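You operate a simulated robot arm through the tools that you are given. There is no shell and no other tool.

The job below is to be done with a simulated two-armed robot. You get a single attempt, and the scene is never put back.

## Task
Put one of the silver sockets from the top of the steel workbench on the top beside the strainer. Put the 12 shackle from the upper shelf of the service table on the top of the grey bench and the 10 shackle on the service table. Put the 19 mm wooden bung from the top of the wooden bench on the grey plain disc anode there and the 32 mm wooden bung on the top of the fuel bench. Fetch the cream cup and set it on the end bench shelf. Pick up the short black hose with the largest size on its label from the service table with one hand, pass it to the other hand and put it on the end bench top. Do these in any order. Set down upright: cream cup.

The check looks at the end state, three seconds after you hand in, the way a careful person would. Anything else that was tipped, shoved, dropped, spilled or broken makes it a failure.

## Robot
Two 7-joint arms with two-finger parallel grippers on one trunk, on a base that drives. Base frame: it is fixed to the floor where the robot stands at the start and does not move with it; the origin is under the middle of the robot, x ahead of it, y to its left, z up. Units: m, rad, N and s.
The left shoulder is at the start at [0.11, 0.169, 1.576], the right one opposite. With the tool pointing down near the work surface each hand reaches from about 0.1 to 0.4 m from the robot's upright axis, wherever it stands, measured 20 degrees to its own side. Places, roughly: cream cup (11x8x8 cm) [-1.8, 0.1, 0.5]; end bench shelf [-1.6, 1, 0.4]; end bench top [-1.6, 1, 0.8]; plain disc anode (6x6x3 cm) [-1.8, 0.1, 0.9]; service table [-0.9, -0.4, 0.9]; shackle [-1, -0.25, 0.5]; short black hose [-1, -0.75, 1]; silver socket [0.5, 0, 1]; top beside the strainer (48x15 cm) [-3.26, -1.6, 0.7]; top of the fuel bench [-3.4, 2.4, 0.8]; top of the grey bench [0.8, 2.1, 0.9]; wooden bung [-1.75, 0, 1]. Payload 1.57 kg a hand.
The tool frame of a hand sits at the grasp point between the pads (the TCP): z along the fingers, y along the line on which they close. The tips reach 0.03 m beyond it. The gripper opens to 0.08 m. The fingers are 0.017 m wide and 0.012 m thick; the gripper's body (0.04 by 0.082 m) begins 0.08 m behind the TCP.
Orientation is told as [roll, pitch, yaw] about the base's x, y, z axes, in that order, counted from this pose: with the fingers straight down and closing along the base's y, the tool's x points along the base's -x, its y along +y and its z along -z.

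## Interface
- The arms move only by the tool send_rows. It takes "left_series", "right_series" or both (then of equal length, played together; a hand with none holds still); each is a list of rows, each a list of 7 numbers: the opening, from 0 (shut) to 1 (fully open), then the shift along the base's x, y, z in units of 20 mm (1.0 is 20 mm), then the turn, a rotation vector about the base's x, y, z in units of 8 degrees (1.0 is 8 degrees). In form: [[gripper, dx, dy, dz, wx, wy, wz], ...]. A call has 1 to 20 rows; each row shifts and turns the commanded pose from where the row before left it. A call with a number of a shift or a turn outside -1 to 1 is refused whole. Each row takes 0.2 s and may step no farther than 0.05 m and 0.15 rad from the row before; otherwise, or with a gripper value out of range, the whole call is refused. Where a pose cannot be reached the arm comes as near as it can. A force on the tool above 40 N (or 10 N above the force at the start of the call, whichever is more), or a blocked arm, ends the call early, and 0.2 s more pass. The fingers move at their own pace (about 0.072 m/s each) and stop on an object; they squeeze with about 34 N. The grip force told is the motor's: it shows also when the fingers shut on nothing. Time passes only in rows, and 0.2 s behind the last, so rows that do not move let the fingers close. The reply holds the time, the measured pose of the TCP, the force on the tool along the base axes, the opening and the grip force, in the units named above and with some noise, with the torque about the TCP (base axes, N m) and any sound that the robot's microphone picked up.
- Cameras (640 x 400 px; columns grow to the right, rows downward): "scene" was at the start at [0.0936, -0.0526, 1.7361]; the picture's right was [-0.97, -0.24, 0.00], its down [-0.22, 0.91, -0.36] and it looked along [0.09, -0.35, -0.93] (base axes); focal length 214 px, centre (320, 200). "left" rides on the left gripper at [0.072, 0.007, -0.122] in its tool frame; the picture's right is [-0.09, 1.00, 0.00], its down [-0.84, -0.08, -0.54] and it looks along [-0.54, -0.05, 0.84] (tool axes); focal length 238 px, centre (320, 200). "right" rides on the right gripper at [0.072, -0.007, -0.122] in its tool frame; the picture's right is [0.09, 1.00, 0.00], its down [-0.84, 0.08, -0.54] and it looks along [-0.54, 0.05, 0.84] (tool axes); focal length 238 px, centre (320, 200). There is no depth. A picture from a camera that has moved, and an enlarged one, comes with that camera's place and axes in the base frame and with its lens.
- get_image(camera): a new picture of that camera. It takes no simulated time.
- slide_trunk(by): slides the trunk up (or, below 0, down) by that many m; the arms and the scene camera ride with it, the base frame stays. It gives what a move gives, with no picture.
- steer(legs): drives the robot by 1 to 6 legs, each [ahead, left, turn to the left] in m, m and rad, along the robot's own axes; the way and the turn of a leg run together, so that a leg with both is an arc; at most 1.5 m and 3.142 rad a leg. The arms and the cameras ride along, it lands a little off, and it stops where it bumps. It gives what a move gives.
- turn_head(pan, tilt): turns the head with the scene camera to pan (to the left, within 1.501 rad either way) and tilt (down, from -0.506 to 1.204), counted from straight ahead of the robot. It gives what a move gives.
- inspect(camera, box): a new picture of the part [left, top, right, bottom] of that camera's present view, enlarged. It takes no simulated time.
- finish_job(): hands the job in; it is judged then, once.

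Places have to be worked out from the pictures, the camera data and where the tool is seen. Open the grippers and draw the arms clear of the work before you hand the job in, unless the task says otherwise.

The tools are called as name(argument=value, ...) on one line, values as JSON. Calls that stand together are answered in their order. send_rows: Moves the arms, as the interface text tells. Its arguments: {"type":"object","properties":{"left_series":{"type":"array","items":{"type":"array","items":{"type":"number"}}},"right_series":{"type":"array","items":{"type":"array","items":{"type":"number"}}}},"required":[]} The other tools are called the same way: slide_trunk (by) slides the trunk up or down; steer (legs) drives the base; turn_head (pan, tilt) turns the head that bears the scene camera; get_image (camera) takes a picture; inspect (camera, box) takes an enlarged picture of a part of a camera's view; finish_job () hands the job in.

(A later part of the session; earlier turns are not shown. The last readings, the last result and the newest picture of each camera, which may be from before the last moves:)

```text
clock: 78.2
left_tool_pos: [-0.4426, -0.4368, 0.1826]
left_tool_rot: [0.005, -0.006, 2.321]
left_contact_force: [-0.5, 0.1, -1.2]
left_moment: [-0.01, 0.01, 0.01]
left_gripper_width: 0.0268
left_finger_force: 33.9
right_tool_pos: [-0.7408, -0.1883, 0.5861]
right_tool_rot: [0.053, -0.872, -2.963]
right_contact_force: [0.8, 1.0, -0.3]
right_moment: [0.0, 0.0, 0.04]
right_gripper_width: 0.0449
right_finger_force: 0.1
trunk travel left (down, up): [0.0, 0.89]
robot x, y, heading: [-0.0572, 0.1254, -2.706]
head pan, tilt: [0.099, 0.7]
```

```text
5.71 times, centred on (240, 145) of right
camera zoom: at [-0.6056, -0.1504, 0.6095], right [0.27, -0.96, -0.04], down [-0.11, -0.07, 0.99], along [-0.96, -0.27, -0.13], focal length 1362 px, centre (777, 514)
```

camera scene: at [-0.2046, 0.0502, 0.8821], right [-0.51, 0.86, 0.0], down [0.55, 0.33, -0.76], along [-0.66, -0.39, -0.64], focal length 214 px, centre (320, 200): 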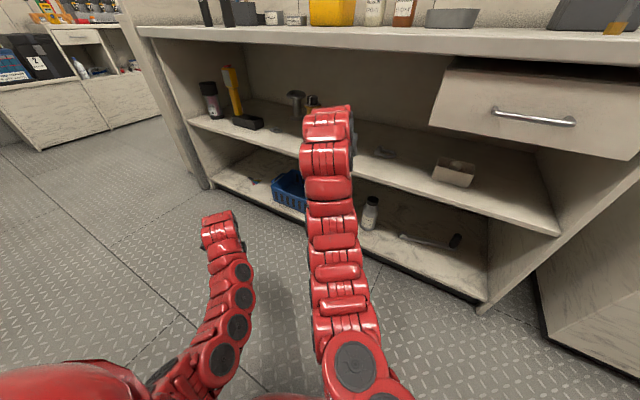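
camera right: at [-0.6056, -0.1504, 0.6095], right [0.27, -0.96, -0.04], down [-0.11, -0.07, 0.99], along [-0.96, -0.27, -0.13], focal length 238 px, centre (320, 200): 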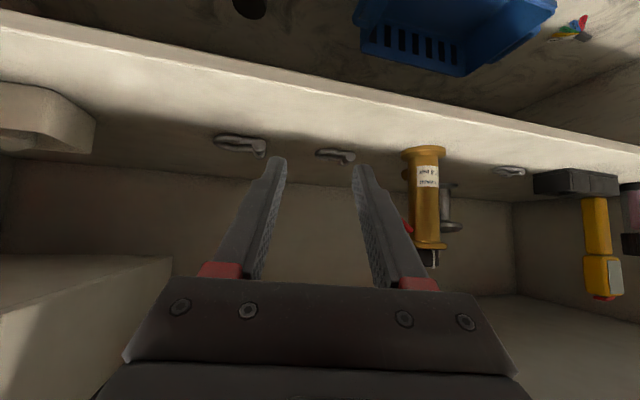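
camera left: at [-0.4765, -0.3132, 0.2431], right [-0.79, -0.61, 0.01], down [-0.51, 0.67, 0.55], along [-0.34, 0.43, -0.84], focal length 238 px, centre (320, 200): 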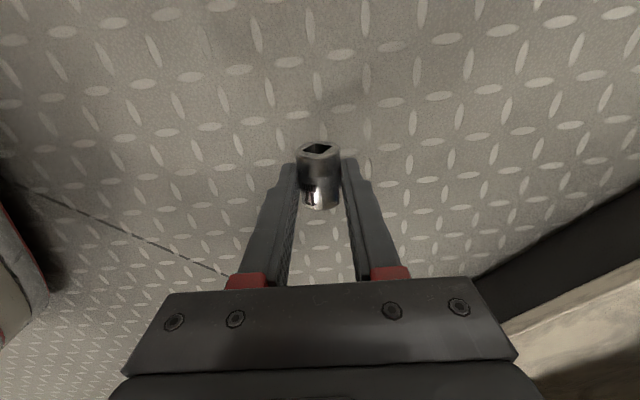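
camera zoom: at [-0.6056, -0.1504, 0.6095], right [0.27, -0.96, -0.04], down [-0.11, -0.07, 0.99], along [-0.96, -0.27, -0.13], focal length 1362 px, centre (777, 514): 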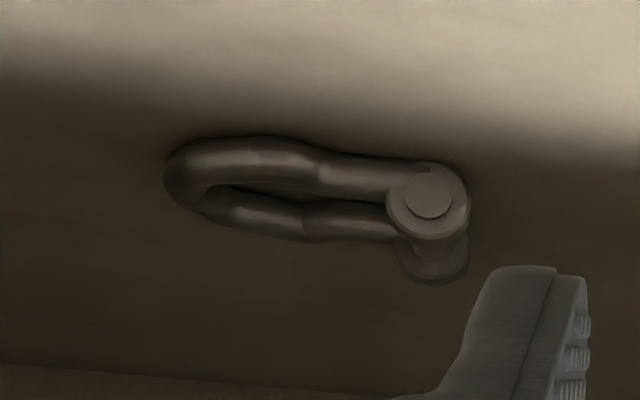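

Refined: crown outer point ≈[-1.02,-0.254], front eye ≈[-0.988,-0.312]. I advance the right hand under the table top toward it, keeping height.

send_rows(right_series=[[0.56, -1, -0.29, -0.2, 0, 0, 0], [0.56, -1, -0.29, -0.2, 0, 0, 0], [0.56, -1, -0.29, -0.2, 0, 0, 0], [0.56, -1, -0.29, -0.2, 0, 0, 0], [0.56, -1, -0.29, -0.2, 0, 0, 0], [0.56, -1, -0.29, -0.2, 0, 0, 0], [0.56, -1, -0.29, -0.2, 0, 0, 0], [0.56, -1, -0.29, -0.2, 0, 0, 0]])

get_image(camera="right")

get_image(camera="scene")

```text
clock: 80.0
left_tool_pos: [-0.4429, -0.4362, 0.1823]
left_tool_rot: [0.004, -0.006, 2.321]
left_contact_force: [0.0, -0.6, -0.6]
left_moment: [0.03, -0.03, 0.04]
left_gripper_width: 0.0273
left_finger_force: 34.5
right_tool_pos: [-0.8528, -0.2183, 0.5653]
right_tool_rot: [0.052, -0.87, -2.965]
right_contact_force: [-0.5, -0.5, 0.3]
right_moment: [-0.03, 0.0, -0.02]
right_gripper_width: 0.0447
right_finger_force: 0.1
right hand out of reach, approached as far as the arm can: row 6, 7, 8
trunk travel left (down, up): [0.0, 0.89]
robot x, y, heading: [-0.0561, 0.1288, -2.702]
head pan, tilt: [0.099, 0.7]
```

```text
taken
camera right: at [-0.7176, -0.1816, 0.5887], right [0.27, -0.96, -0.04], down [-0.11, -0.07, 0.99], along [-0.96, -0.26, -0.13], focal length 238 px, centre (320, 200)
```

right: 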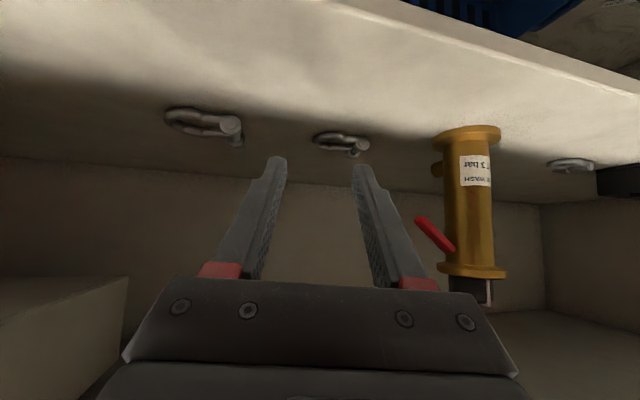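

```text
taken
camera scene: at [-0.2046, 0.0503, 0.8821], right [-0.51, 0.86, 0.0], down [0.55, 0.33, -0.76], along [-0.66, -0.39, -0.64], focal length 214 px, centre (320, 200)
```

scene: 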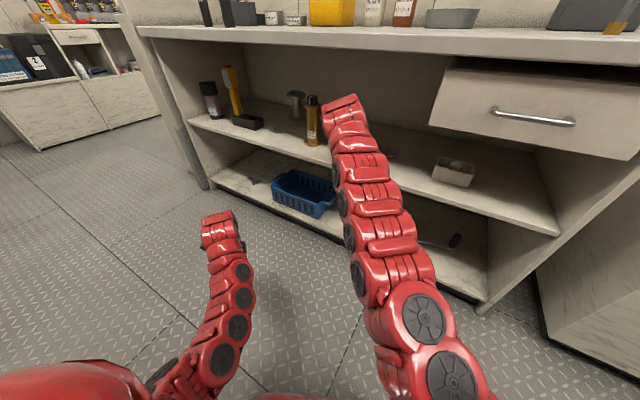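

The arm is fully stretched at x=-0.853; I drive the base ~0.12 m ahead so the hand comes above the shackle with slack.

steer(legs=[[0.12, -0.02, 0]])

get_image(camera="right")

get_image(camera="scene")

```text
clock: 81.3
left_tool_pos: [-0.5583, -0.4698, 0.1815]
left_tool_rot: [0.006, -0.004, 2.323]
left_contact_force: [-0.5, 0.7, -1.6]
left_moment: [0.01, 0.04, 0.0]
left_gripper_width: 0.0268
left_finger_force: 33.7
right_tool_pos: [-0.9697, -0.2522, 0.5651]
right_tool_rot: [0.052, -0.87, -2.965]
right_contact_force: [0.1, 0.2, 0.7]
right_moment: [-0.01, 0.01, -0.03]
right_gripper_width: 0.0447
right_finger_force: 0.0
trunk travel left (down, up): [0.0, 0.89]
robot x, y, heading: [-0.1787, 0.0894, -2.704]
head pan, tilt: [0.099, 0.7]
```

```text
taken
camera right: at [-0.834, -0.2154, 0.5887], right [0.27, -0.96, -0.04], down [-0.11, -0.07, 0.99], along [-0.96, -0.27, -0.13], focal length 238 px, centre (320, 200)
```

right: 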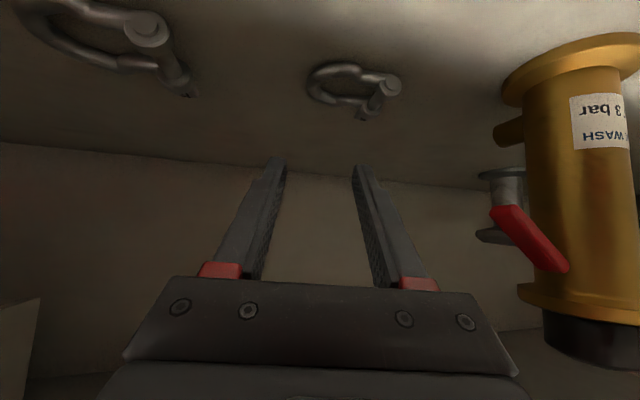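

```text
taken
camera scene: at [-0.3214, 0.0171, 0.8821], right [-0.51, 0.86, 0.0], down [0.55, 0.33, -0.76], along [-0.66, -0.39, -0.64], focal length 214 px, centre (320, 200)
```

scene: 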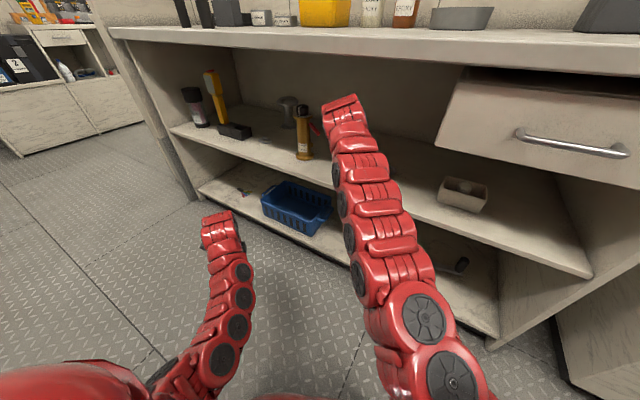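

Excellent close view. I zoom in on the "10" shackle from here.

inspect(camera="right", box=[270, 40, 430, 140])

inspect(camera="right", box=[0, 0, 260, 160])

```text
4.00 times, centred on (350, 90) of right
camera zoom: at [-0.834, -0.2154, 0.5887], right [0.27, -0.96, -0.04], down [-0.11, -0.07, 0.99], along [-0.96, -0.27, -0.13], focal length 953 px, centre (200, 640)
```

zoom: 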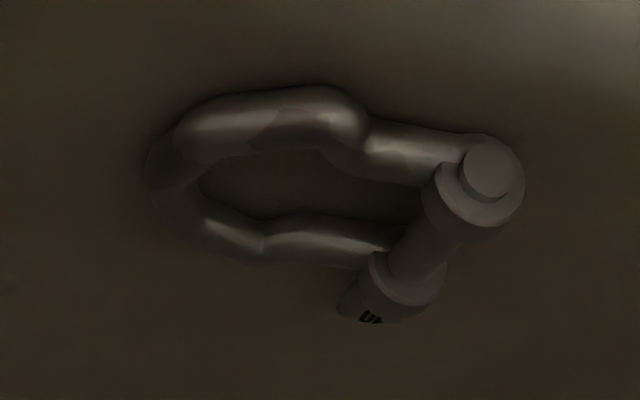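

```text
2.46 times, centred on (130, 80) of right
camera zoom: at [-0.834, -0.2154, 0.5887], right [0.27, -0.96, -0.04], down [-0.11, -0.07, 0.99], along [-0.96, -0.27, -0.13], focal length 587 px, centre (788, 495)
```

zoom: 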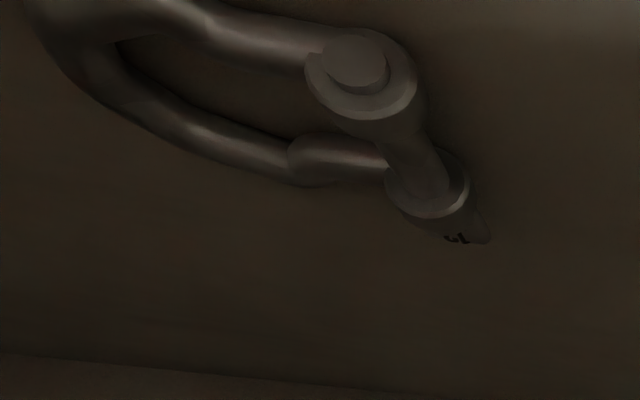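

Shackle geometry resolved: crown bar centre ≈[-1.010,-0.2555], bow bars at x≈-0.983 and -1.025. Target TCP ≈[-0.9905,-0.252,0.493]; I move down in small steps watching the force.

send_rows(right_series=[[0.56, -0.52, 0, -0.5, 0, 0, 0], [0.56, -0.52, 0, -0.5, 0, 0, 0], [0.56, 0, 0, -0.7, 0, 0, 0], [0.56, 0, 0, -0.7, 0, 0, 0], [0.56, 0, 0, -0.6, 0, 0, 0]])

get_image(camera="right")

```text
clock: 82.5
left_tool_pos: [-0.5582, -0.4708, 0.1815]
left_tool_rot: [0.005, -0.004, 2.324]
left_contact_force: [0.4, -0.3, -1.0]
left_moment: [-0.02, 0.0, 0.02]
left_gripper_width: 0.0269
left_finger_force: 33.7
right_tool_pos: [-0.9787, -0.2506, 0.5112]
right_tool_rot: [0.051, -0.871, -2.965]
right_contact_force: [-0.1, 0.8, -0.1]
right_moment: [0.01, 0.03, 0.01]
right_gripper_width: 0.0448
right_finger_force: 0.0
right hand out of reach, approached as far as the arm can: row 1, 2
trunk travel left (down, up): [0.0, 0.89]
robot x, y, heading: [-0.1771, 0.0925, -2.702]
head pan, tilt: [0.099, 0.7]
```

```text
taken
camera right: at [-0.8424, -0.2144, 0.5346], right [0.27, -0.96, -0.04], down [-0.11, -0.07, 0.99], along [-0.96, -0.27, -0.13], focal length 238 px, centre (320, 200)
```

right: 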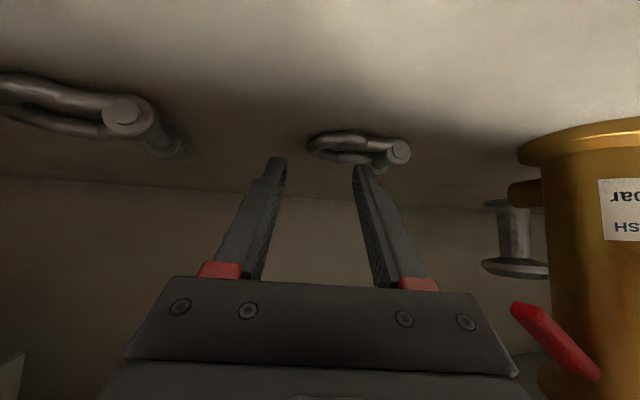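

Good alignment laterally, but the arm is at its reach limit ~12 mm short. I raise 25 mm, drive the base 3 cm ahead, then re-measure.

send_rows(right_series=[[0.56, 0.3, 0, 0.7, 0, 0, 0], [0.56, 0.3, 0, 0.7, 0, 0, 0]])

steer(legs=[[0.04, 0, 0]])

get_image(camera="right")

```text
clock: 83.1
left_tool_pos: [-0.5587, -0.4712, 0.1836]
left_tool_rot: [0.005, -0.005, 2.323]
left_contact_force: [0.2, 0.9, -0.3]
left_moment: [-0.02, 0.0, 0.02]
left_gripper_width: 0.0268
left_finger_force: 34.0
right_tool_pos: [-0.9645, -0.2507, 0.5377]
right_tool_rot: [0.054, -0.871, -2.969]
right_contact_force: [-0.2, 0.4, -0.2]
right_moment: [-0.02, 0.06, 0.0]
right_gripper_width: 0.0446
right_finger_force: 0.2
trunk travel left (down, up): [0.0, 0.89]
robot x, y, heading: [-0.177, 0.0909, -2.703]
head pan, tilt: [0.099, 0.7]
```

```text
clock: 84.0
left_tool_pos: [-0.595, -0.4871, 0.1813]
left_tool_rot: [0.005, -0.005, 2.323]
left_contact_force: [0.8, 0.4, -1.3]
left_moment: [0.01, -0.02, -0.01]
left_gripper_width: 0.0269
left_finger_force: 33.4
right_tool_pos: [-1.0014, -0.2673, 0.5381]
right_tool_rot: [0.052, -0.871, -2.966]
right_contact_force: [-0.3, -0.1, -0.5]
right_moment: [0.03, -0.01, 0.0]
right_gripper_width: 0.045
right_finger_force: 0.0
trunk travel left (down, up): [0.0, 0.89]
robot x, y, heading: [-0.21, 0.0756, -2.703]
head pan, tilt: [0.099, 0.7]
```

```text
taken
camera right: at [-0.8661, -0.2312, 0.5615], right [0.27, -0.96, -0.04], down [-0.11, -0.07, 0.99], along [-0.96, -0.27, -0.13], focal length 238 px, centre (320, 200)
```

right: 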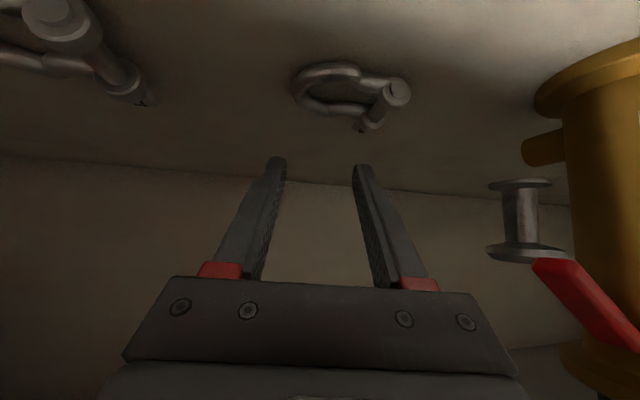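

Now TCP is [-1.001,-0.267,0.538]; I correct by (+11,+15) mm and descend to ≈0.497.

send_rows(right_series=[[0.56, 0.28, 0.38, -0.1, 0, 0, 0], [0.56, 0.27, 0.38, -0.1, 0, 0, 0], [0.56, 0, 0, -0.6, 0, 0, 0], [0.56, 0, 0, -0.6, 0, 0, 0], [0.56, 0, 0, -0.4, 0, 0, 0], [0.56, 0, 0, -0.2, 0, 0, 0]])

get_image(camera="right")

inspect(camera="right", box=[240, 90, 440, 215])

```text
clock: 85.4
left_tool_pos: [-0.5936, -0.4874, 0.1823]
left_tool_rot: [0.006, -0.006, 2.323]
left_contact_force: [0.6, 0.5, -1.7]
left_moment: [-0.07, -0.01, 0.0]
left_gripper_width: 0.0269
left_finger_force: 33.5
right_tool_pos: [-0.9902, -0.2539, 0.4983]
right_tool_rot: [0.053, -0.869, -2.965]
right_contact_force: [0.0, 0.7, 0.8]
right_moment: [0.0, 0.0, -0.02]
right_gripper_width: 0.0447
right_finger_force: 0.1
trunk travel left (down, up): [0.0, 0.89]
robot x, y, heading: [-0.2108, 0.0759, -2.704]
head pan, tilt: [0.099, 0.7]
```

```text
taken
camera right: at [-0.8555, -0.2169, 0.5207], right [0.27, -0.96, -0.04], down [-0.11, -0.07, 0.99], along [-0.96, -0.27, -0.13], focal length 238 px, centre (320, 200)
```

right: 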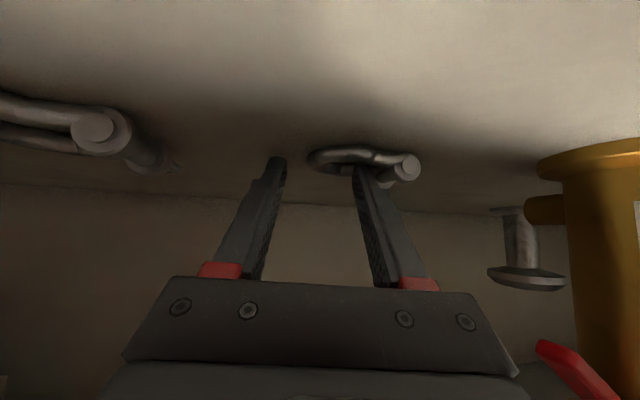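

```text
3.20 times, centred on (340, 152) of right
camera zoom: at [-0.8555, -0.2169, 0.5207], right [0.27, -0.96, -0.04], down [-0.11, -0.07, 0.99], along [-0.96, -0.27, -0.13], focal length 763 px, centre (256, 352)
```

zoom: 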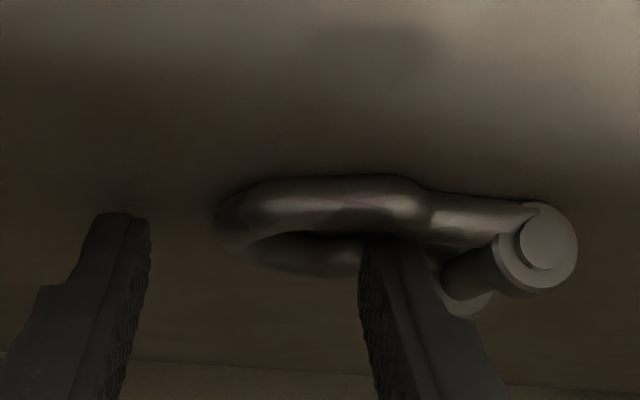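

The inner finger tip is already behind the front bar inside the bow with no contact force. I lower 5 mm more and close.

send_rows(right_series=[[0.56, 0, 0.05, -0.27, 0, 0, 0], [0.4, 0, 0, 0, 0, 0, 0], [0.2, 0, 0, 0, 0, 0, 0], [0, 0, 0, 0, 0, 0, 0], [0, 0, 0, 0, 0, 0, 0], [0, 0, 0, 0, 0, 0, 0]])

inspect(camera="right", box=[240, 90, 440, 215])

```text
clock: 86.8
left_tool_pos: [-0.5935, -0.4871, 0.1841]
left_tool_rot: [0.01, -0.004, 2.324]
left_contact_force: [-0.4, -0.1, -1.0]
left_moment: [0.0, 0.0, 0.0]
left_gripper_width: 0.0269
left_finger_force: 34.4
right_tool_pos: [-0.989, -0.2532, 0.4959]
right_tool_rot: [0.058, -0.877, -2.967]
right_contact_force: [-4.3, 3.3, 25.2]
right_moment: [0.11, 0.37, 0.01]
right_gripper_width: 0.0089
right_finger_force: 27.6
trunk travel left (down, up): [0.0, 0.89]
robot x, y, heading: [-0.2146, 0.0747, -2.701]
head pan, tilt: [0.099, 0.7]
```

```text
3.20 times, centred on (340, 152) of right
camera zoom: at [-0.855, -0.216, 0.5183], right [0.27, -0.96, -0.03], down [-0.11, -0.07, 0.99], along [-0.96, -0.27, -0.12], focal length 763 px, centre (256, 352)
```

zoom: 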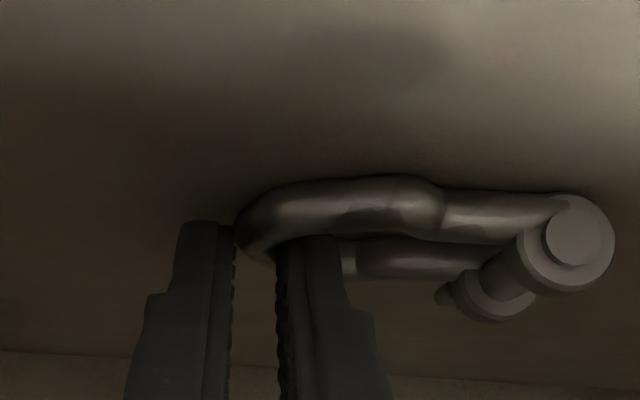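

The crown bar is gripped (8.9 mm). I lift gently.

send_rows(right_series=[[0, 0, 0, 0.3, 0, 0, 0], [0, 0, 0, 0.6, 0, 0, 0], [0, 0, 0, 0.8, 0, 0, 0], [0, 0, 0, 0.8, 0, 0, 0], [0, 0, 0, 0.5, 0, 0, 0]])

get_image(camera="right")

```text
clock: 88.0
left_tool_pos: [-0.594, -0.486, 0.1824]
left_tool_rot: [0.005, -0.005, 2.323]
left_contact_force: [-0.2, -0.3, -1.1]
left_moment: [0.0, 0.01, -0.01]
left_gripper_width: 0.0266
left_finger_force: 34.0
right_tool_pos: [-0.9896, -0.252, 0.5516]
right_tool_rot: [0.053, -0.872, -2.965]
right_contact_force: [-0.1, 0.3, -1.0]
right_moment: [0.04, -0.01, 0.04]
right_gripper_width: 0.0088
right_finger_force: 27.8
trunk travel left (down, up): [0.0, 0.89]
robot x, y, heading: [-0.2103, 0.0726, -2.707]
head pan, tilt: [0.099, 0.7]
```

```text
taken
camera right: at [-0.8552, -0.2157, 0.5758], right [0.27, -0.96, -0.04], down [-0.11, -0.07, 0.99], along [-0.96, -0.27, -0.13], focal length 238 px, centre (320, 200)
```

right: 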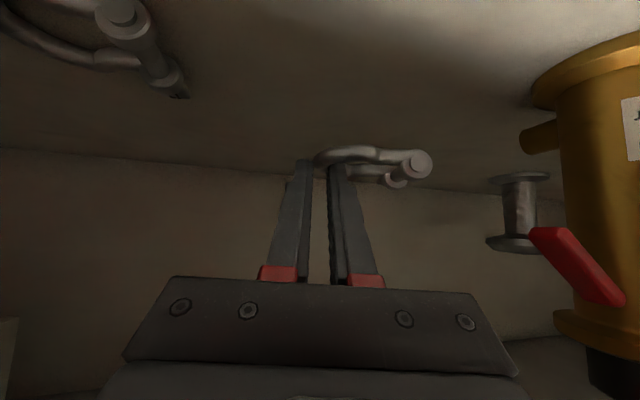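

The "10" shackle is lifted clear. I back the base out 0.25 m, keeping the arm pose, then retract the hand a little more so I can raise the trunk in front of the table.

steer(legs=[[-0.27, 0, 0]])

send_rows(right_series=[[0, 1, 0.3, 0.3, 0, 0, 0], [0, 1, 0.3, 0.3, 0, 0, 0], [0, 1, 0.3, 0.3, 0, 0, 0]])

get_image(camera="right")

get_image(camera="scene")

```text
clock: 89.9
left_tool_pos: [-0.3484, -0.3718, 0.1821]
left_tool_rot: [0.005, -0.004, 2.322]
left_contact_force: [-0.3, 1.2, -1.6]
left_moment: [-0.03, 0.01, 0.0]
left_gripper_width: 0.0269
left_finger_force: 34.1
right_tool_pos: [-0.7445, -0.1354, 0.5528]
right_tool_rot: [0.053, -0.871, -2.967]
right_contact_force: [-0.1, 0.4, -0.8]
right_moment: [0.05, 0.01, -0.02]
right_gripper_width: 0.0092
right_finger_force: 27.3
trunk travel left (down, up): [0.0, 0.89]
robot x, y, heading: [0.0319, 0.1908, -2.706]
head pan, tilt: [0.099, 0.7]
```

```text
clock: 90.7
left_tool_pos: [-0.349, -0.3709, 0.1822]
left_tool_rot: [0.005, -0.004, 2.319]
left_contact_force: [0.0, -0.2, -1.0]
left_moment: [-0.01, 0.01, 0.01]
left_gripper_width: 0.0266
left_finger_force: 34.1
right_tool_pos: [-0.6848, -0.1169, 0.5691]
right_tool_rot: [0.053, -0.868, -2.965]
right_contact_force: [-0.2, -0.2, -1.9]
right_moment: [0.07, 0.01, -0.02]
right_gripper_width: 0.0089
right_finger_force: 28.0
trunk travel left (down, up): [0.0, 0.89]
robot x, y, heading: [0.0364, 0.1902, -2.707]
head pan, tilt: [0.099, 0.7]
```

```text
taken
camera right: at [-0.5491, -0.0807, 0.5921], right [0.27, -0.96, -0.04], down [-0.11, -0.07, 0.99], along [-0.96, -0.26, -0.13], focal length 238 px, centre (320, 200)
```

right: 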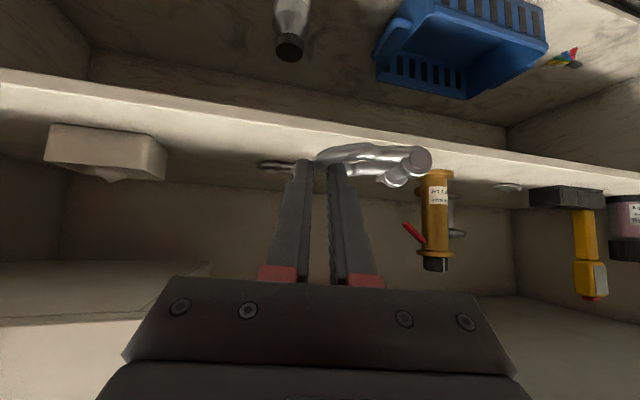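

```text
taken
camera scene: at [-0.1116, 0.1154, 0.882], right [-0.51, 0.86, 0.0], down [0.55, 0.33, -0.76], along [-0.66, -0.39, -0.64], focal length 214 px, centre (320, 200)
```

scene: 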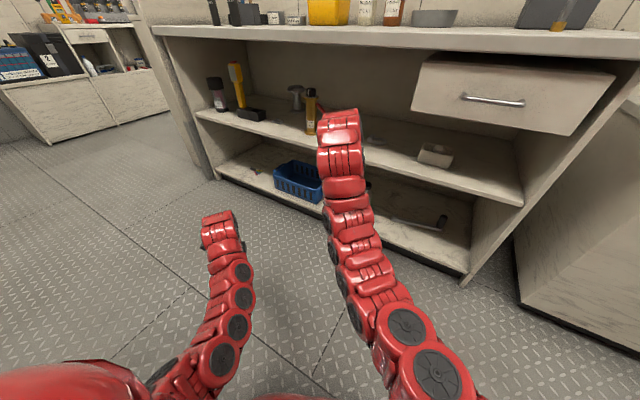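

Held firmly. I slide the trunk up 0.4 m in front of the table edge.

slide_trunk(by=0.4)

get_image(camera="scene")

get_image(camera="right")

```text
clock: 94.5
left_tool_pos: [-0.3488, -0.3714, 0.5815]
left_tool_rot: [0.005, -0.004, 2.32]
left_contact_force: [0.8, 0.7, -1.2]
left_moment: [0.03, -0.01, -0.01]
left_gripper_width: 0.0265
left_finger_force: 34.4
right_tool_pos: [-0.6841, -0.1174, 0.9689]
right_tool_rot: [0.051, -0.87, -2.966]
right_contact_force: [0.1, -0.1, -1.2]
right_moment: [0.08, -0.01, 0.01]
right_gripper_width: 0.0089
right_finger_force: 27.3
trunk travel left (down, up): [-0.4, 0.49]
robot x, y, heading: [0.0321, 0.1899, -2.699]
head pan, tilt: [0.099, 0.7]
```

```text
taken
camera scene: at [-0.1118, 0.1152, 1.282], right [-0.51, 0.86, 0.0], down [0.55, 0.33, -0.76], along [-0.66, -0.39, -0.64], focal length 214 px, centre (320, 200)
```

scene: 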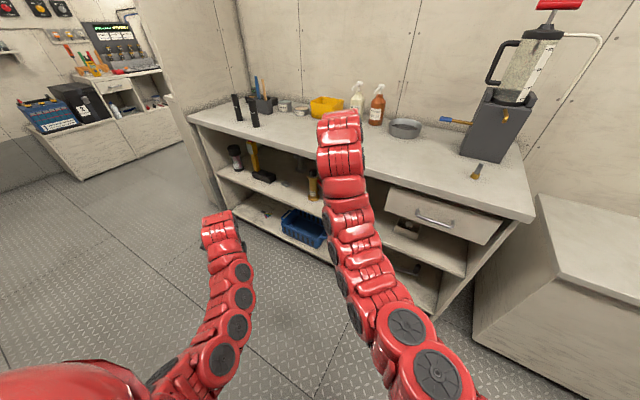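

```text
taken
camera right: at [-0.5496, -0.081, 0.9925], right [0.27, -0.96, -0.04], down [-0.11, -0.07, 0.99], along [-0.96, -0.26, -0.13], focal length 238 px, centre (320, 200)
```

right: 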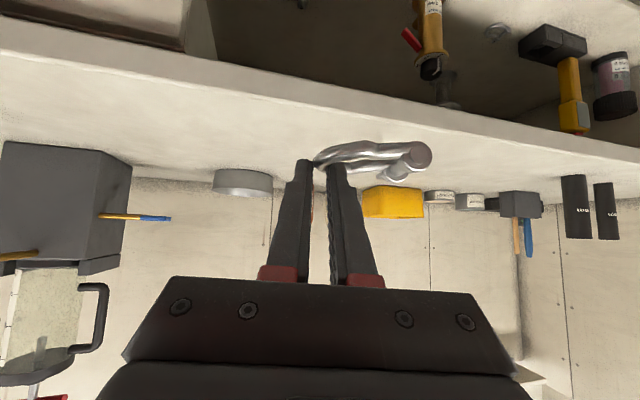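

I drive the base 0.17 m ahead so the shackle comes above the free front area of the table top.

steer(legs=[[0.19, 0, 0]])

get_image(camera="right")

get_image(camera="scene")

```text
clock: 96.1
left_tool_pos: [-0.522, -0.4541, 0.5809]
left_tool_rot: [0.005, -0.007, 2.324]
left_contact_force: [-0.2, -0.6, -1.3]
left_moment: [-0.01, 0.01, 0.02]
left_gripper_width: 0.0267
left_finger_force: 34.1
right_tool_pos: [-0.8584, -0.1997, 0.9689]
right_tool_rot: [0.053, -0.869, -2.965]
right_contact_force: [-0.1, 0.1, -1.3]
right_moment: [0.06, 0.0, -0.02]
right_gripper_width: 0.009
right_finger_force: 27.8
trunk travel left (down, up): [-0.4, 0.49]
robot x, y, heading: [-0.1405, 0.1136, -2.703]
head pan, tilt: [0.099, 0.7]
```

```text
taken
camera right: at [-0.7235, -0.1639, 0.9919], right [0.27, -0.96, -0.04], down [-0.11, -0.07, 0.99], along [-0.96, -0.27, -0.13], focal length 238 px, centre (320, 200)
```

right: 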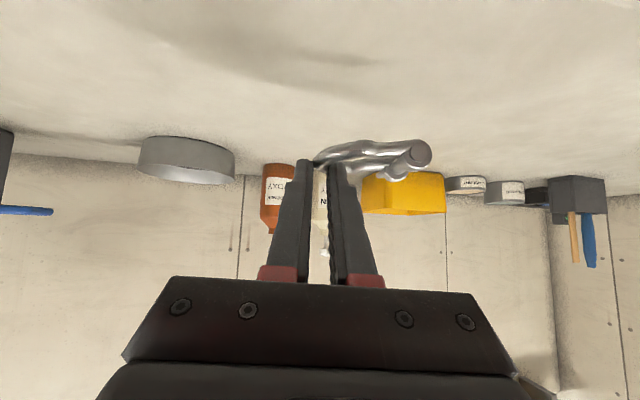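

```text
taken
camera scene: at [-0.2863, 0.0332, 1.2819], right [-0.51, 0.86, 0.0], down [0.55, 0.33, -0.76], along [-0.66, -0.39, -0.65], focal length 214 px, centre (320, 200)
```

scene: 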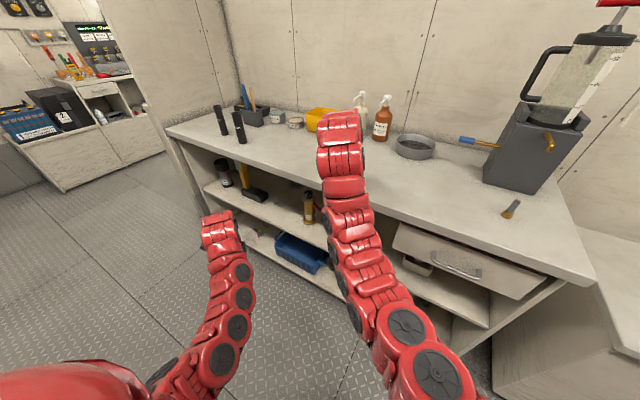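

The area below is free. I lower in small steps to feel the contact with the table top.

send_rows(right_series=[[0, 0, 0, -0.8, 0, 0, 0], [0, 0, 0, -0.8, 0, 0, 0], [0, 0, 0, -0.5, 0, 0, 0], [0, 0, 0, -0.2, 0, 0, 0], [0, 0, 0, -0.2, 0, 0, 0]])

get_image(camera="right")

```text
clock: 97.3
left_tool_pos: [-0.5218, -0.4531, 0.5818]
left_tool_rot: [0.004, -0.003, 2.323]
left_contact_force: [0.1, -0.6, -1.7]
left_moment: [-0.02, 0.01, 0.0]
left_gripper_width: 0.0266
left_finger_force: 33.8
right_tool_pos: [-0.8581, -0.2026, 0.9201]
right_tool_rot: [0.051, -0.868, -2.966]
right_contact_force: [0.3, -0.4, -1.5]
right_moment: [0.06, -0.03, 0.0]
right_gripper_width: 0.0088
right_finger_force: 27.8
trunk travel left (down, up): [-0.4, 0.49]
robot x, y, heading: [-0.1424, 0.1102, -2.702]
head pan, tilt: [0.099, 0.7]
```

```text
taken
camera right: at [-0.7233, -0.1638, 0.9439], right [0.27, -0.96, -0.04], down [-0.11, -0.07, 0.99], along [-0.96, -0.27, -0.13], focal length 238 px, centre (320, 200)
```

right: 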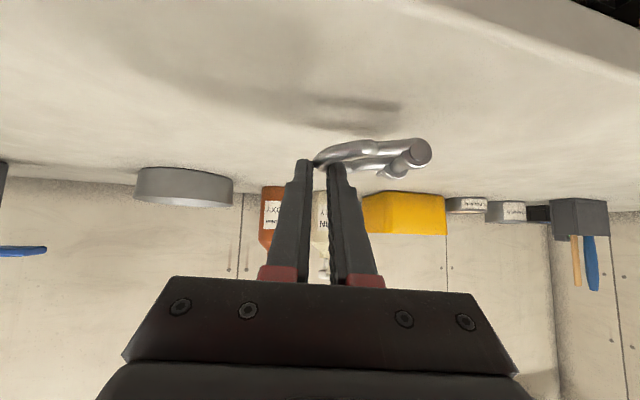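

Still a gap to its shadow; I continue down in 4 mm steps.

send_rows(right_series=[[0, 0, 0, -0.2, 0, 0, 0], [0, 0, 0, -0.2, 0, 0, 0], [0, 0, 0, -0.2, 0, 0, 0]])

inspect(camera="right", box=[260, 70, 460, 195])

```text
clock: 98.1
left_tool_pos: [-0.5219, -0.4544, 0.581]
left_tool_rot: [0.005, -0.005, 2.323]
left_contact_force: [0.7, -1.1, -1.2]
left_moment: [0.02, 0.03, -0.02]
left_gripper_width: 0.0265
left_finger_force: 33.4
right_tool_pos: [-0.8565, -0.201, 0.9073]
right_tool_rot: [0.052, -0.871, -2.964]
right_contact_force: [0.2, 0.4, -1.1]
right_moment: [0.03, -0.03, 0.04]
right_gripper_width: 0.0089
right_finger_force: 27.4
trunk travel left (down, up): [-0.4, 0.49]
robot x, y, heading: [-0.1354, 0.1042, -2.707]
head pan, tilt: [0.099, 0.7]
```

```text
3.20 times, centred on (360, 132) of right
camera zoom: at [-0.7226, -0.1641, 0.9301], right [0.27, -0.96, -0.04], down [-0.11, -0.07, 0.99], along [-0.96, -0.27, -0.13], focal length 763 px, centre (192, 416)
```

zoom: 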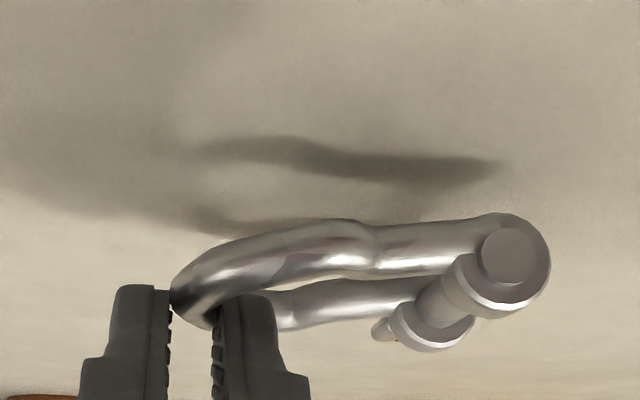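

Close; continue another 12 mm in small steps.

send_rows(right_series=[[0, 0, 0, -0.2, 0, 0, 0], [0, 0, 0, -0.15, 0, 0, 0], [0, 0, 0, -0.1, 0, 0, 0]])

inspect(camera="right", box=[260, 70, 460, 195])

```text
clock: 98.9
left_tool_pos: [-0.5222, -0.4535, 0.5816]
left_tool_rot: [0.006, -0.004, 2.323]
left_contact_force: [0.2, 0.1, -1.2]
left_moment: [0.03, 0.03, 0.0]
left_gripper_width: 0.0266
left_finger_force: 34.0
right_tool_pos: [-0.858, -0.2003, 0.8985]
right_tool_rot: [0.053, -0.871, -2.966]
right_contact_force: [-0.4, -0.3, -1.6]
right_moment: [0.05, -0.01, 0.01]
right_gripper_width: 0.009
right_finger_force: 27.7
trunk travel left (down, up): [-0.4, 0.49]
robot x, y, heading: [-0.1387, 0.1073, -2.705]
head pan, tilt: [0.099, 0.7]
```

```text
3.20 times, centred on (360, 132) of right
camera zoom: at [-0.7229, -0.1633, 0.9215], right [0.27, -0.96, -0.04], down [-0.11, -0.07, 0.99], along [-0.96, -0.27, -0.13], focal length 763 px, centre (192, 416)
```

zoom: 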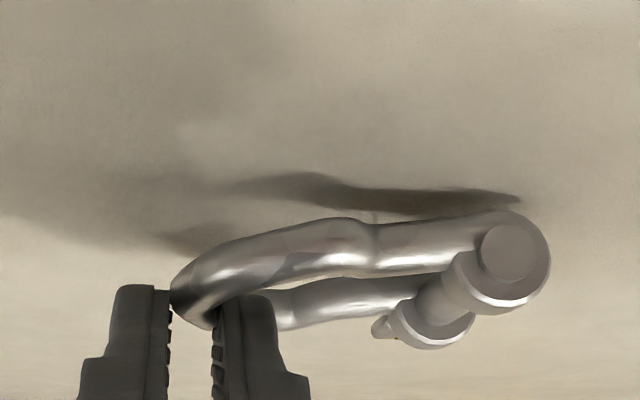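

Nearly touching; a few more small steps.

send_rows(right_series=[[0, 0, 0, -0.15, 0, 0, 0], [0, 0, 0, -0.15, 0, 0, 0], [0, 0, 0, -0.1, 0, 0, 0]])

inspect(camera="right", box=[260, 70, 460, 195])

```text
clock: 99.7
left_tool_pos: [-0.5213, -0.4533, 0.5812]
left_tool_rot: [0.006, -0.006, 2.324]
left_contact_force: [0.6, -0.5, -1.3]
left_moment: [0.01, -0.01, 0.02]
left_gripper_width: 0.0266
left_finger_force: 34.2
right_tool_pos: [-0.8566, -0.2005, 0.8911]
right_tool_rot: [0.053, -0.87, -2.967]
right_contact_force: [0.4, 1.4, 2.4]
right_moment: [-0.08, 0.05, 0.05]
right_gripper_width: 0.009
right_finger_force: 27.3
trunk travel left (down, up): [-0.4, 0.49]
robot x, y, heading: [-0.1385, 0.109, -2.703]
head pan, tilt: [0.099, 0.7]
```

```text
3.20 times, centred on (360, 132) of right
camera zoom: at [-0.7228, -0.1642, 0.914], right [0.27, -0.96, -0.04], down [-0.11, -0.07, 0.99], along [-0.96, -0.27, -0.13], focal length 763 px, centre (192, 416)
```

zoom: 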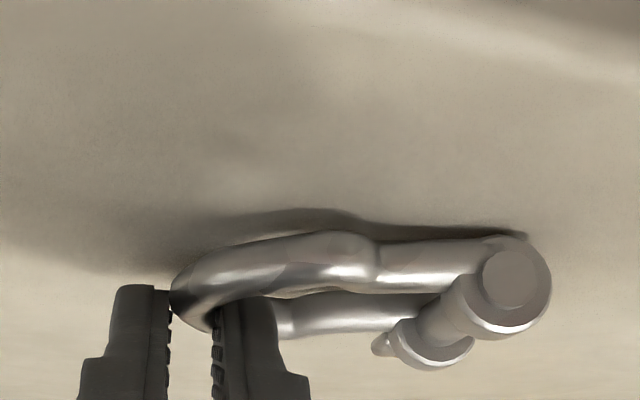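

Contact felt (table top ≈0.86). I lower 2 mm more, open to 0.5 and lift away.

send_rows(right_series=[[0, 0, 0, -0.1, 0, 0, 0], [0.3, 0, 0, 0, 0, 0, 0], [0.5, 0, 0, 0, 0, 0, 0], [0.5, 0, 0, 0, 0, 0, 0], [0.5, 0, 0, 0.3, 0, 0, 0], [0.5, 0, 0, 0.6, 0, 0, 0], [0.5, 0, 0, 1, 0, 0, 0], [0.5, 0, 0, 1, 0, 0, 0], [0.5, 0, 0, 1, 0, 0, 0]])

get_image(camera="right")

```text
clock: 101.7
left_tool_pos: [-0.5222, -0.4534, 0.5806]
left_tool_rot: [0.005, -0.006, 2.323]
left_contact_force: [-0.4, -0.4, -0.6]
left_moment: [-0.04, -0.04, 0.0]
left_gripper_width: 0.0268
left_finger_force: 34.4
right_tool_pos: [-0.8558, -0.1996, 0.9685]
right_tool_rot: [0.051, -0.867, -2.964]
right_contact_force: [-0.6, -1.0, 0.2]
right_moment: [0.02, 0.01, 0.01]
right_gripper_width: 0.0399
right_finger_force: 0.2
trunk travel left (down, up): [-0.4, 0.49]
robot x, y, heading: [-0.1408, 0.1099, -2.705]
head pan, tilt: [0.099, 0.7]
```

```text
taken
camera right: at [-0.7218, -0.163, 0.9921], right [0.27, -0.96, -0.04], down [-0.11, -0.07, 0.99], along [-0.96, -0.27, -0.13], focal length 238 px, centre (320, 200)
```

right: 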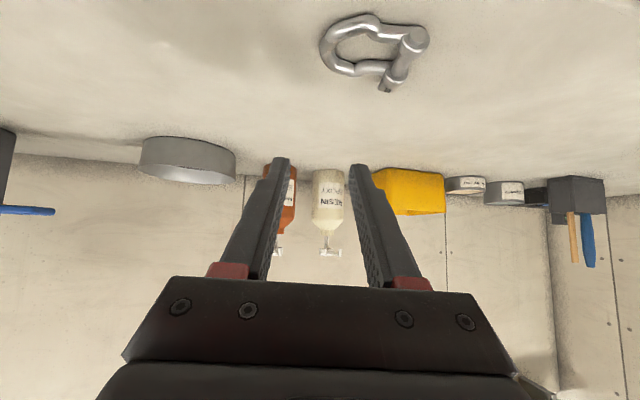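

The "10" shackle lies on the table top at about [-0.88,-0.22]. Now for the "12": I back off 0.25 m, turn 15° right, and lower the trunk again.

steer(legs=[[-0.25, 0, 0], [0, 0, -0.262]])

slide_trunk(by=-0.4)

get_image(camera="scene")

```text
clock: 104.4
left_tool_pos: [-0.4252, -0.2318, 0.5823]
left_tool_rot: [0.005, -0.006, 2.068]
left_contact_force: [1.0, 0.5, -0.3]
left_moment: [-0.02, 0.0, -0.01]
left_gripper_width: 0.0264
left_finger_force: 34.0
right_tool_pos: [-0.6851, 0.0988, 0.9702]
right_tool_rot: [0.054, -0.871, 3.064]
right_contact_force: [-0.2, 0.8, -0.1]
right_moment: [-0.02, 0.0, 0.01]
right_gripper_width: 0.0399
right_finger_force: 0.0
trunk travel left (down, up): [-0.4, 0.49]
robot x, y, heading: [0.0903, 0.215, -2.955]
head pan, tilt: [0.099, 0.7]
```

```text
clock: 108.2
left_tool_pos: [-0.4241, -0.2325, 0.1811]
left_tool_rot: [0.006, -0.005, 2.068]
left_contact_force: [0.5, 0.1, 0.2]
left_moment: [-0.03, 0.0, 0.0]
left_gripper_width: 0.0264
left_finger_force: 33.7
right_tool_pos: [-0.6834, 0.0985, 0.5694]
right_tool_rot: [0.054, -0.871, 3.063]
right_contact_force: [0.0, 0.2, 0.1]
right_moment: [0.0, -0.02, -0.02]
right_gripper_width: 0.0398
right_finger_force: 0.1
trunk travel left (down, up): [0.0, 0.89]
robot x, y, heading: [0.0829, 0.2129, -2.955]
head pan, tilt: [0.099, 0.7]
```

```text
taken
camera scene: at [-0.0728, 0.1807, 0.8821], right [-0.28, 0.96, 0.0], down [0.62, 0.18, -0.76], along [-0.73, -0.21, -0.64], focal length 214 px, centre (320, 200)
```

scene: 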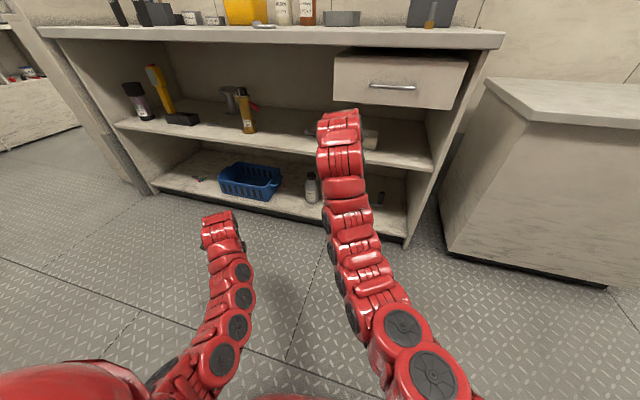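

I check the socket in the left hand with the left camera before moving on.

inspect(camera="left", box=[220, 100, 420, 300])

send_rows(right_series=[[0.6, -0.17, 0.97, 0, 0, 0, 0.8], [0.6, -0.17, 0.97, 0, 0, 0, 0.8], [0.6, -0.17, 0.97, 0, 0, 0, 0], [0.6, -0.17, 0.97, 0, 0, 0, 0], [0.6, -0.17, 0.97, 0, 0, 0, 0], [0.6, -0.17, 0.97, 0, 0, 0, 0]])

get_image(camera="right")

```text
2.00 times, centred on (320, 200) of left
camera zoom: at [-0.3945, -0.298, 0.304], right [-0.92, -0.39, 0.01], down [-0.33, 0.77, 0.55], along [-0.22, 0.5, -0.84], focal length 477 px, centre (320, 200)
```

zoom: 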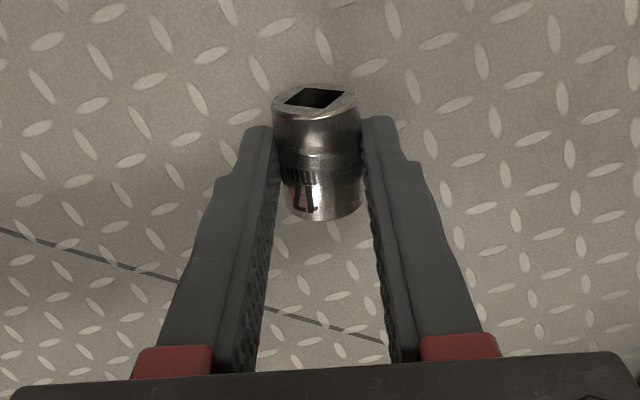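

```text
clock: 109.6
left_tool_pos: [-0.4251, -0.2314, 0.1825]
left_tool_rot: [0.005, -0.005, 2.068]
left_contact_force: [-0.2, -0.3, -0.8]
left_moment: [0.02, -0.03, -0.02]
left_gripper_width: 0.0265
left_finger_force: 34.2
right_tool_pos: [-0.7055, 0.2154, 0.5699]
right_tool_rot: [0.052, -0.871, -2.995]
right_contact_force: [-0.1, 0.7, -0.5]
right_moment: [-0.02, 0.01, 0.02]
right_gripper_width: 0.0479
right_finger_force: 0.1
trunk travel left (down, up): [0.0, 0.89]
robot x, y, heading: [0.0861, 0.2202, -2.962]
head pan, tilt: [0.099, 0.7]
```

```text
taken
camera right: at [-0.569, 0.2484, 0.5941], right [0.24, -0.97, -0.04], down [-0.11, -0.07, 0.99], along [-0.96, -0.24, -0.13], focal length 238 px, centre (320, 200)
```

right: 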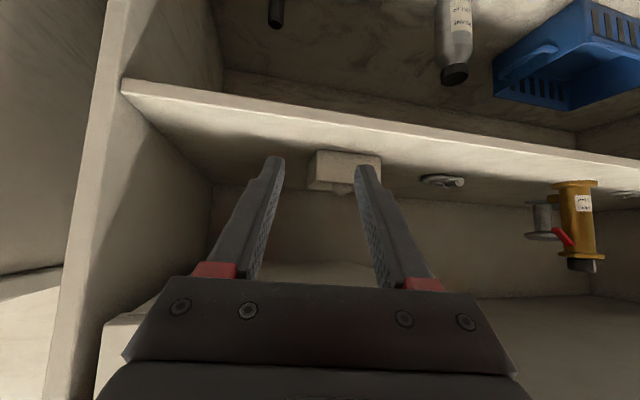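

The socket is still gripped between the tips. I shift the base 0.24 m left and 0.2 m ahead so the right hand enters left of the drawer.

steer(legs=[[0, 0.245, 0], [0.2, 0, 0]])

get_image(camera="right")

get_image(camera="scene")

```text
clock: 112.6
left_tool_pos: [-0.5677, -0.5129, 0.1825]
left_tool_rot: [0.006, -0.005, 2.074]
left_contact_force: [0.9, 0.0, -2.0]
left_moment: [0.04, -0.03, 0.01]
left_gripper_width: 0.0263
left_finger_force: 33.6
right_tool_pos: [-0.8507, -0.065, 0.5702]
right_tool_rot: [0.053, -0.87, -2.991]
right_contact_force: [0.1, 0.2, 0.2]
right_moment: [0.02, 0.02, -0.02]
right_gripper_width: 0.0481
right_finger_force: 0.1
trunk travel left (down, up): [0.0, 0.89]
robot x, y, heading: [-0.0587, -0.0619, -2.953]
head pan, tilt: [0.099, 0.7]
```

```text
taken
camera right: at [-0.7142, -0.0319, 0.594], right [0.25, -0.97, -0.04], down [-0.11, -0.07, 0.99], along [-0.96, -0.24, -0.13], focal length 238 px, centre (320, 200)
```

right: 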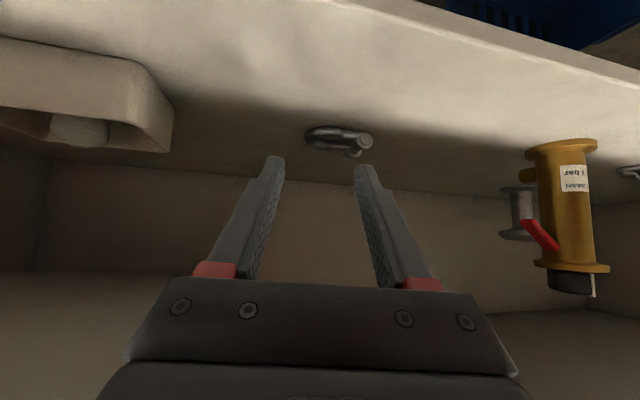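

```text
taken
camera scene: at [-0.2174, -0.0967, 0.8821], right [-0.29, 0.96, 0.0], down [0.62, 0.18, -0.76], along [-0.73, -0.22, -0.64], focal length 214 px, centre (320, 200)
```

scene: 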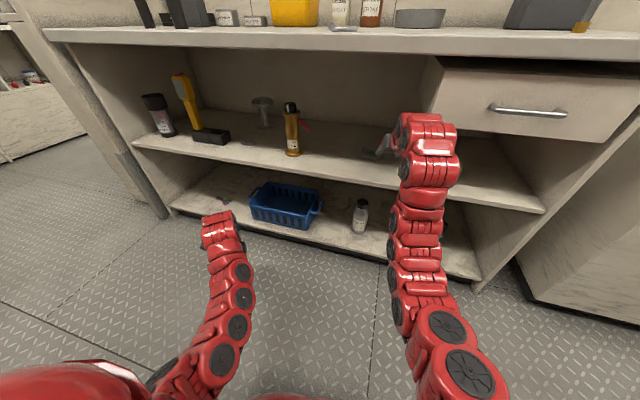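

The wrist will pass close under the drawer corner, so I'll lower before going deeper. First a zoom on the "12".

inspect(camera="right", box=[290, 105, 390, 170])

```text
6.15 times, centred on (340, 138) of right
camera zoom: at [-0.7142, -0.0319, 0.594], right [0.25, -0.97, -0.04], down [-0.11, -0.07, 0.99], along [-0.96, -0.24, -0.13], focal length 1467 px, centre (197, 585)
```

zoom: 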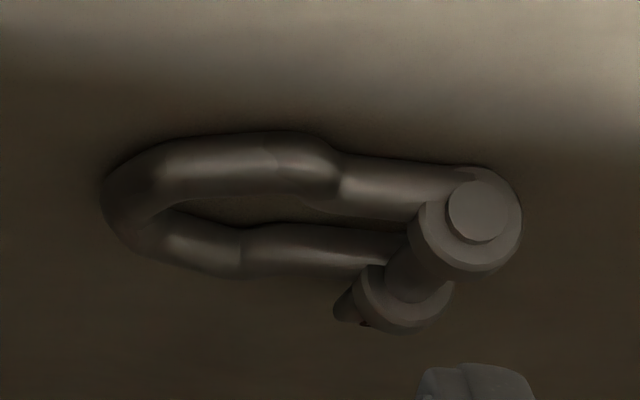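

"12": crown bar centre ≈[-1.0095,-0.0875], bars at x≈-0.982/-1.034. I lower the hand to z≈0.517 while still in front of the drawer, then drive 0.11 m ahead.

send_rows(right_series=[[0.6, -0.3, -0.05, -0.9, 0, 0, 0], [0.6, -0.3, -0.05, -0.9, 0, 0, 0], [0.6, -0.3, -0.05, -0.85, 0, 0, 0]])

steer(legs=[[0.1, 0, 0]])

get_image(camera="right")

get_image(camera="scene")

```text
clock: 113.4
left_tool_pos: [-0.5664, -0.5117, 0.1805]
left_tool_rot: [0.005, -0.006, 2.075]
left_contact_force: [0.9, -1.0, 0.7]
left_moment: [-0.02, 0.0, -0.03]
left_gripper_width: 0.0263
left_finger_force: 33.9
right_tool_pos: [-0.868, -0.0682, 0.5156]
right_tool_rot: [0.052, -0.868, -2.989]
right_contact_force: [-0.3, 0.5, 0.7]
right_moment: [0.0, -0.02, 0.0]
right_gripper_width: 0.048
right_finger_force: 0.1
trunk travel left (down, up): [0.0, 0.89]
robot x, y, heading: [-0.059, -0.06, -2.953]
head pan, tilt: [0.099, 0.7]
```

```text
clock: 114.6
left_tool_pos: [-0.6649, -0.5299, 0.1819]
left_tool_rot: [0.005, -0.005, 2.075]
left_contact_force: [0.1, 0.1, -0.5]
left_moment: [0.02, 0.01, -0.02]
left_gripper_width: 0.0263
left_finger_force: 34.1
right_tool_pos: [-0.9674, -0.0872, 0.5154]
right_tool_rot: [0.053, -0.872, -2.989]
right_contact_force: [-1.0, 0.5, -0.2]
right_moment: [0.03, 0.02, 0.03]
right_gripper_width: 0.0479
right_finger_force: 0.1
trunk travel left (down, up): [0.0, 0.89]
robot x, y, heading: [-0.1552, -0.0793, -2.952]
head pan, tilt: [0.099, 0.7]
```

```text
taken
camera right: at [-0.8313, -0.0543, 0.5395], right [0.25, -0.97, -0.04], down [-0.11, -0.07, 0.99], along [-0.96, -0.24, -0.13], focal length 238 px, centre (320, 200)
```

right: 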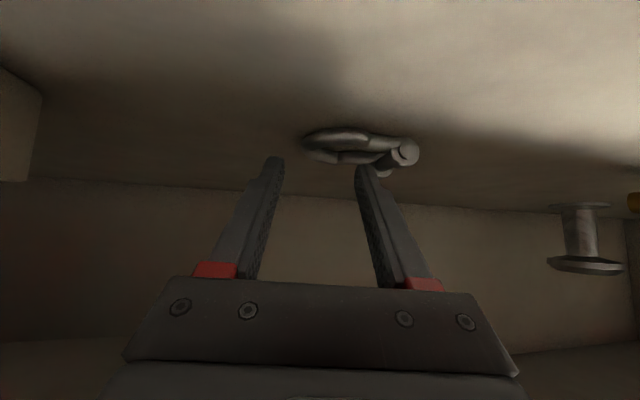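

```text
taken
camera scene: at [-0.3161, -0.1157, 0.8821], right [-0.29, 0.96, 0.0], down [0.62, 0.18, -0.76], along [-0.73, -0.22, -0.64], focal length 214 px, centre (320, 200)
```

scene: 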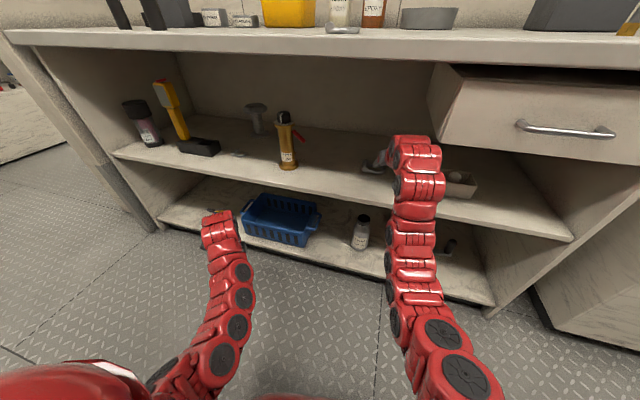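

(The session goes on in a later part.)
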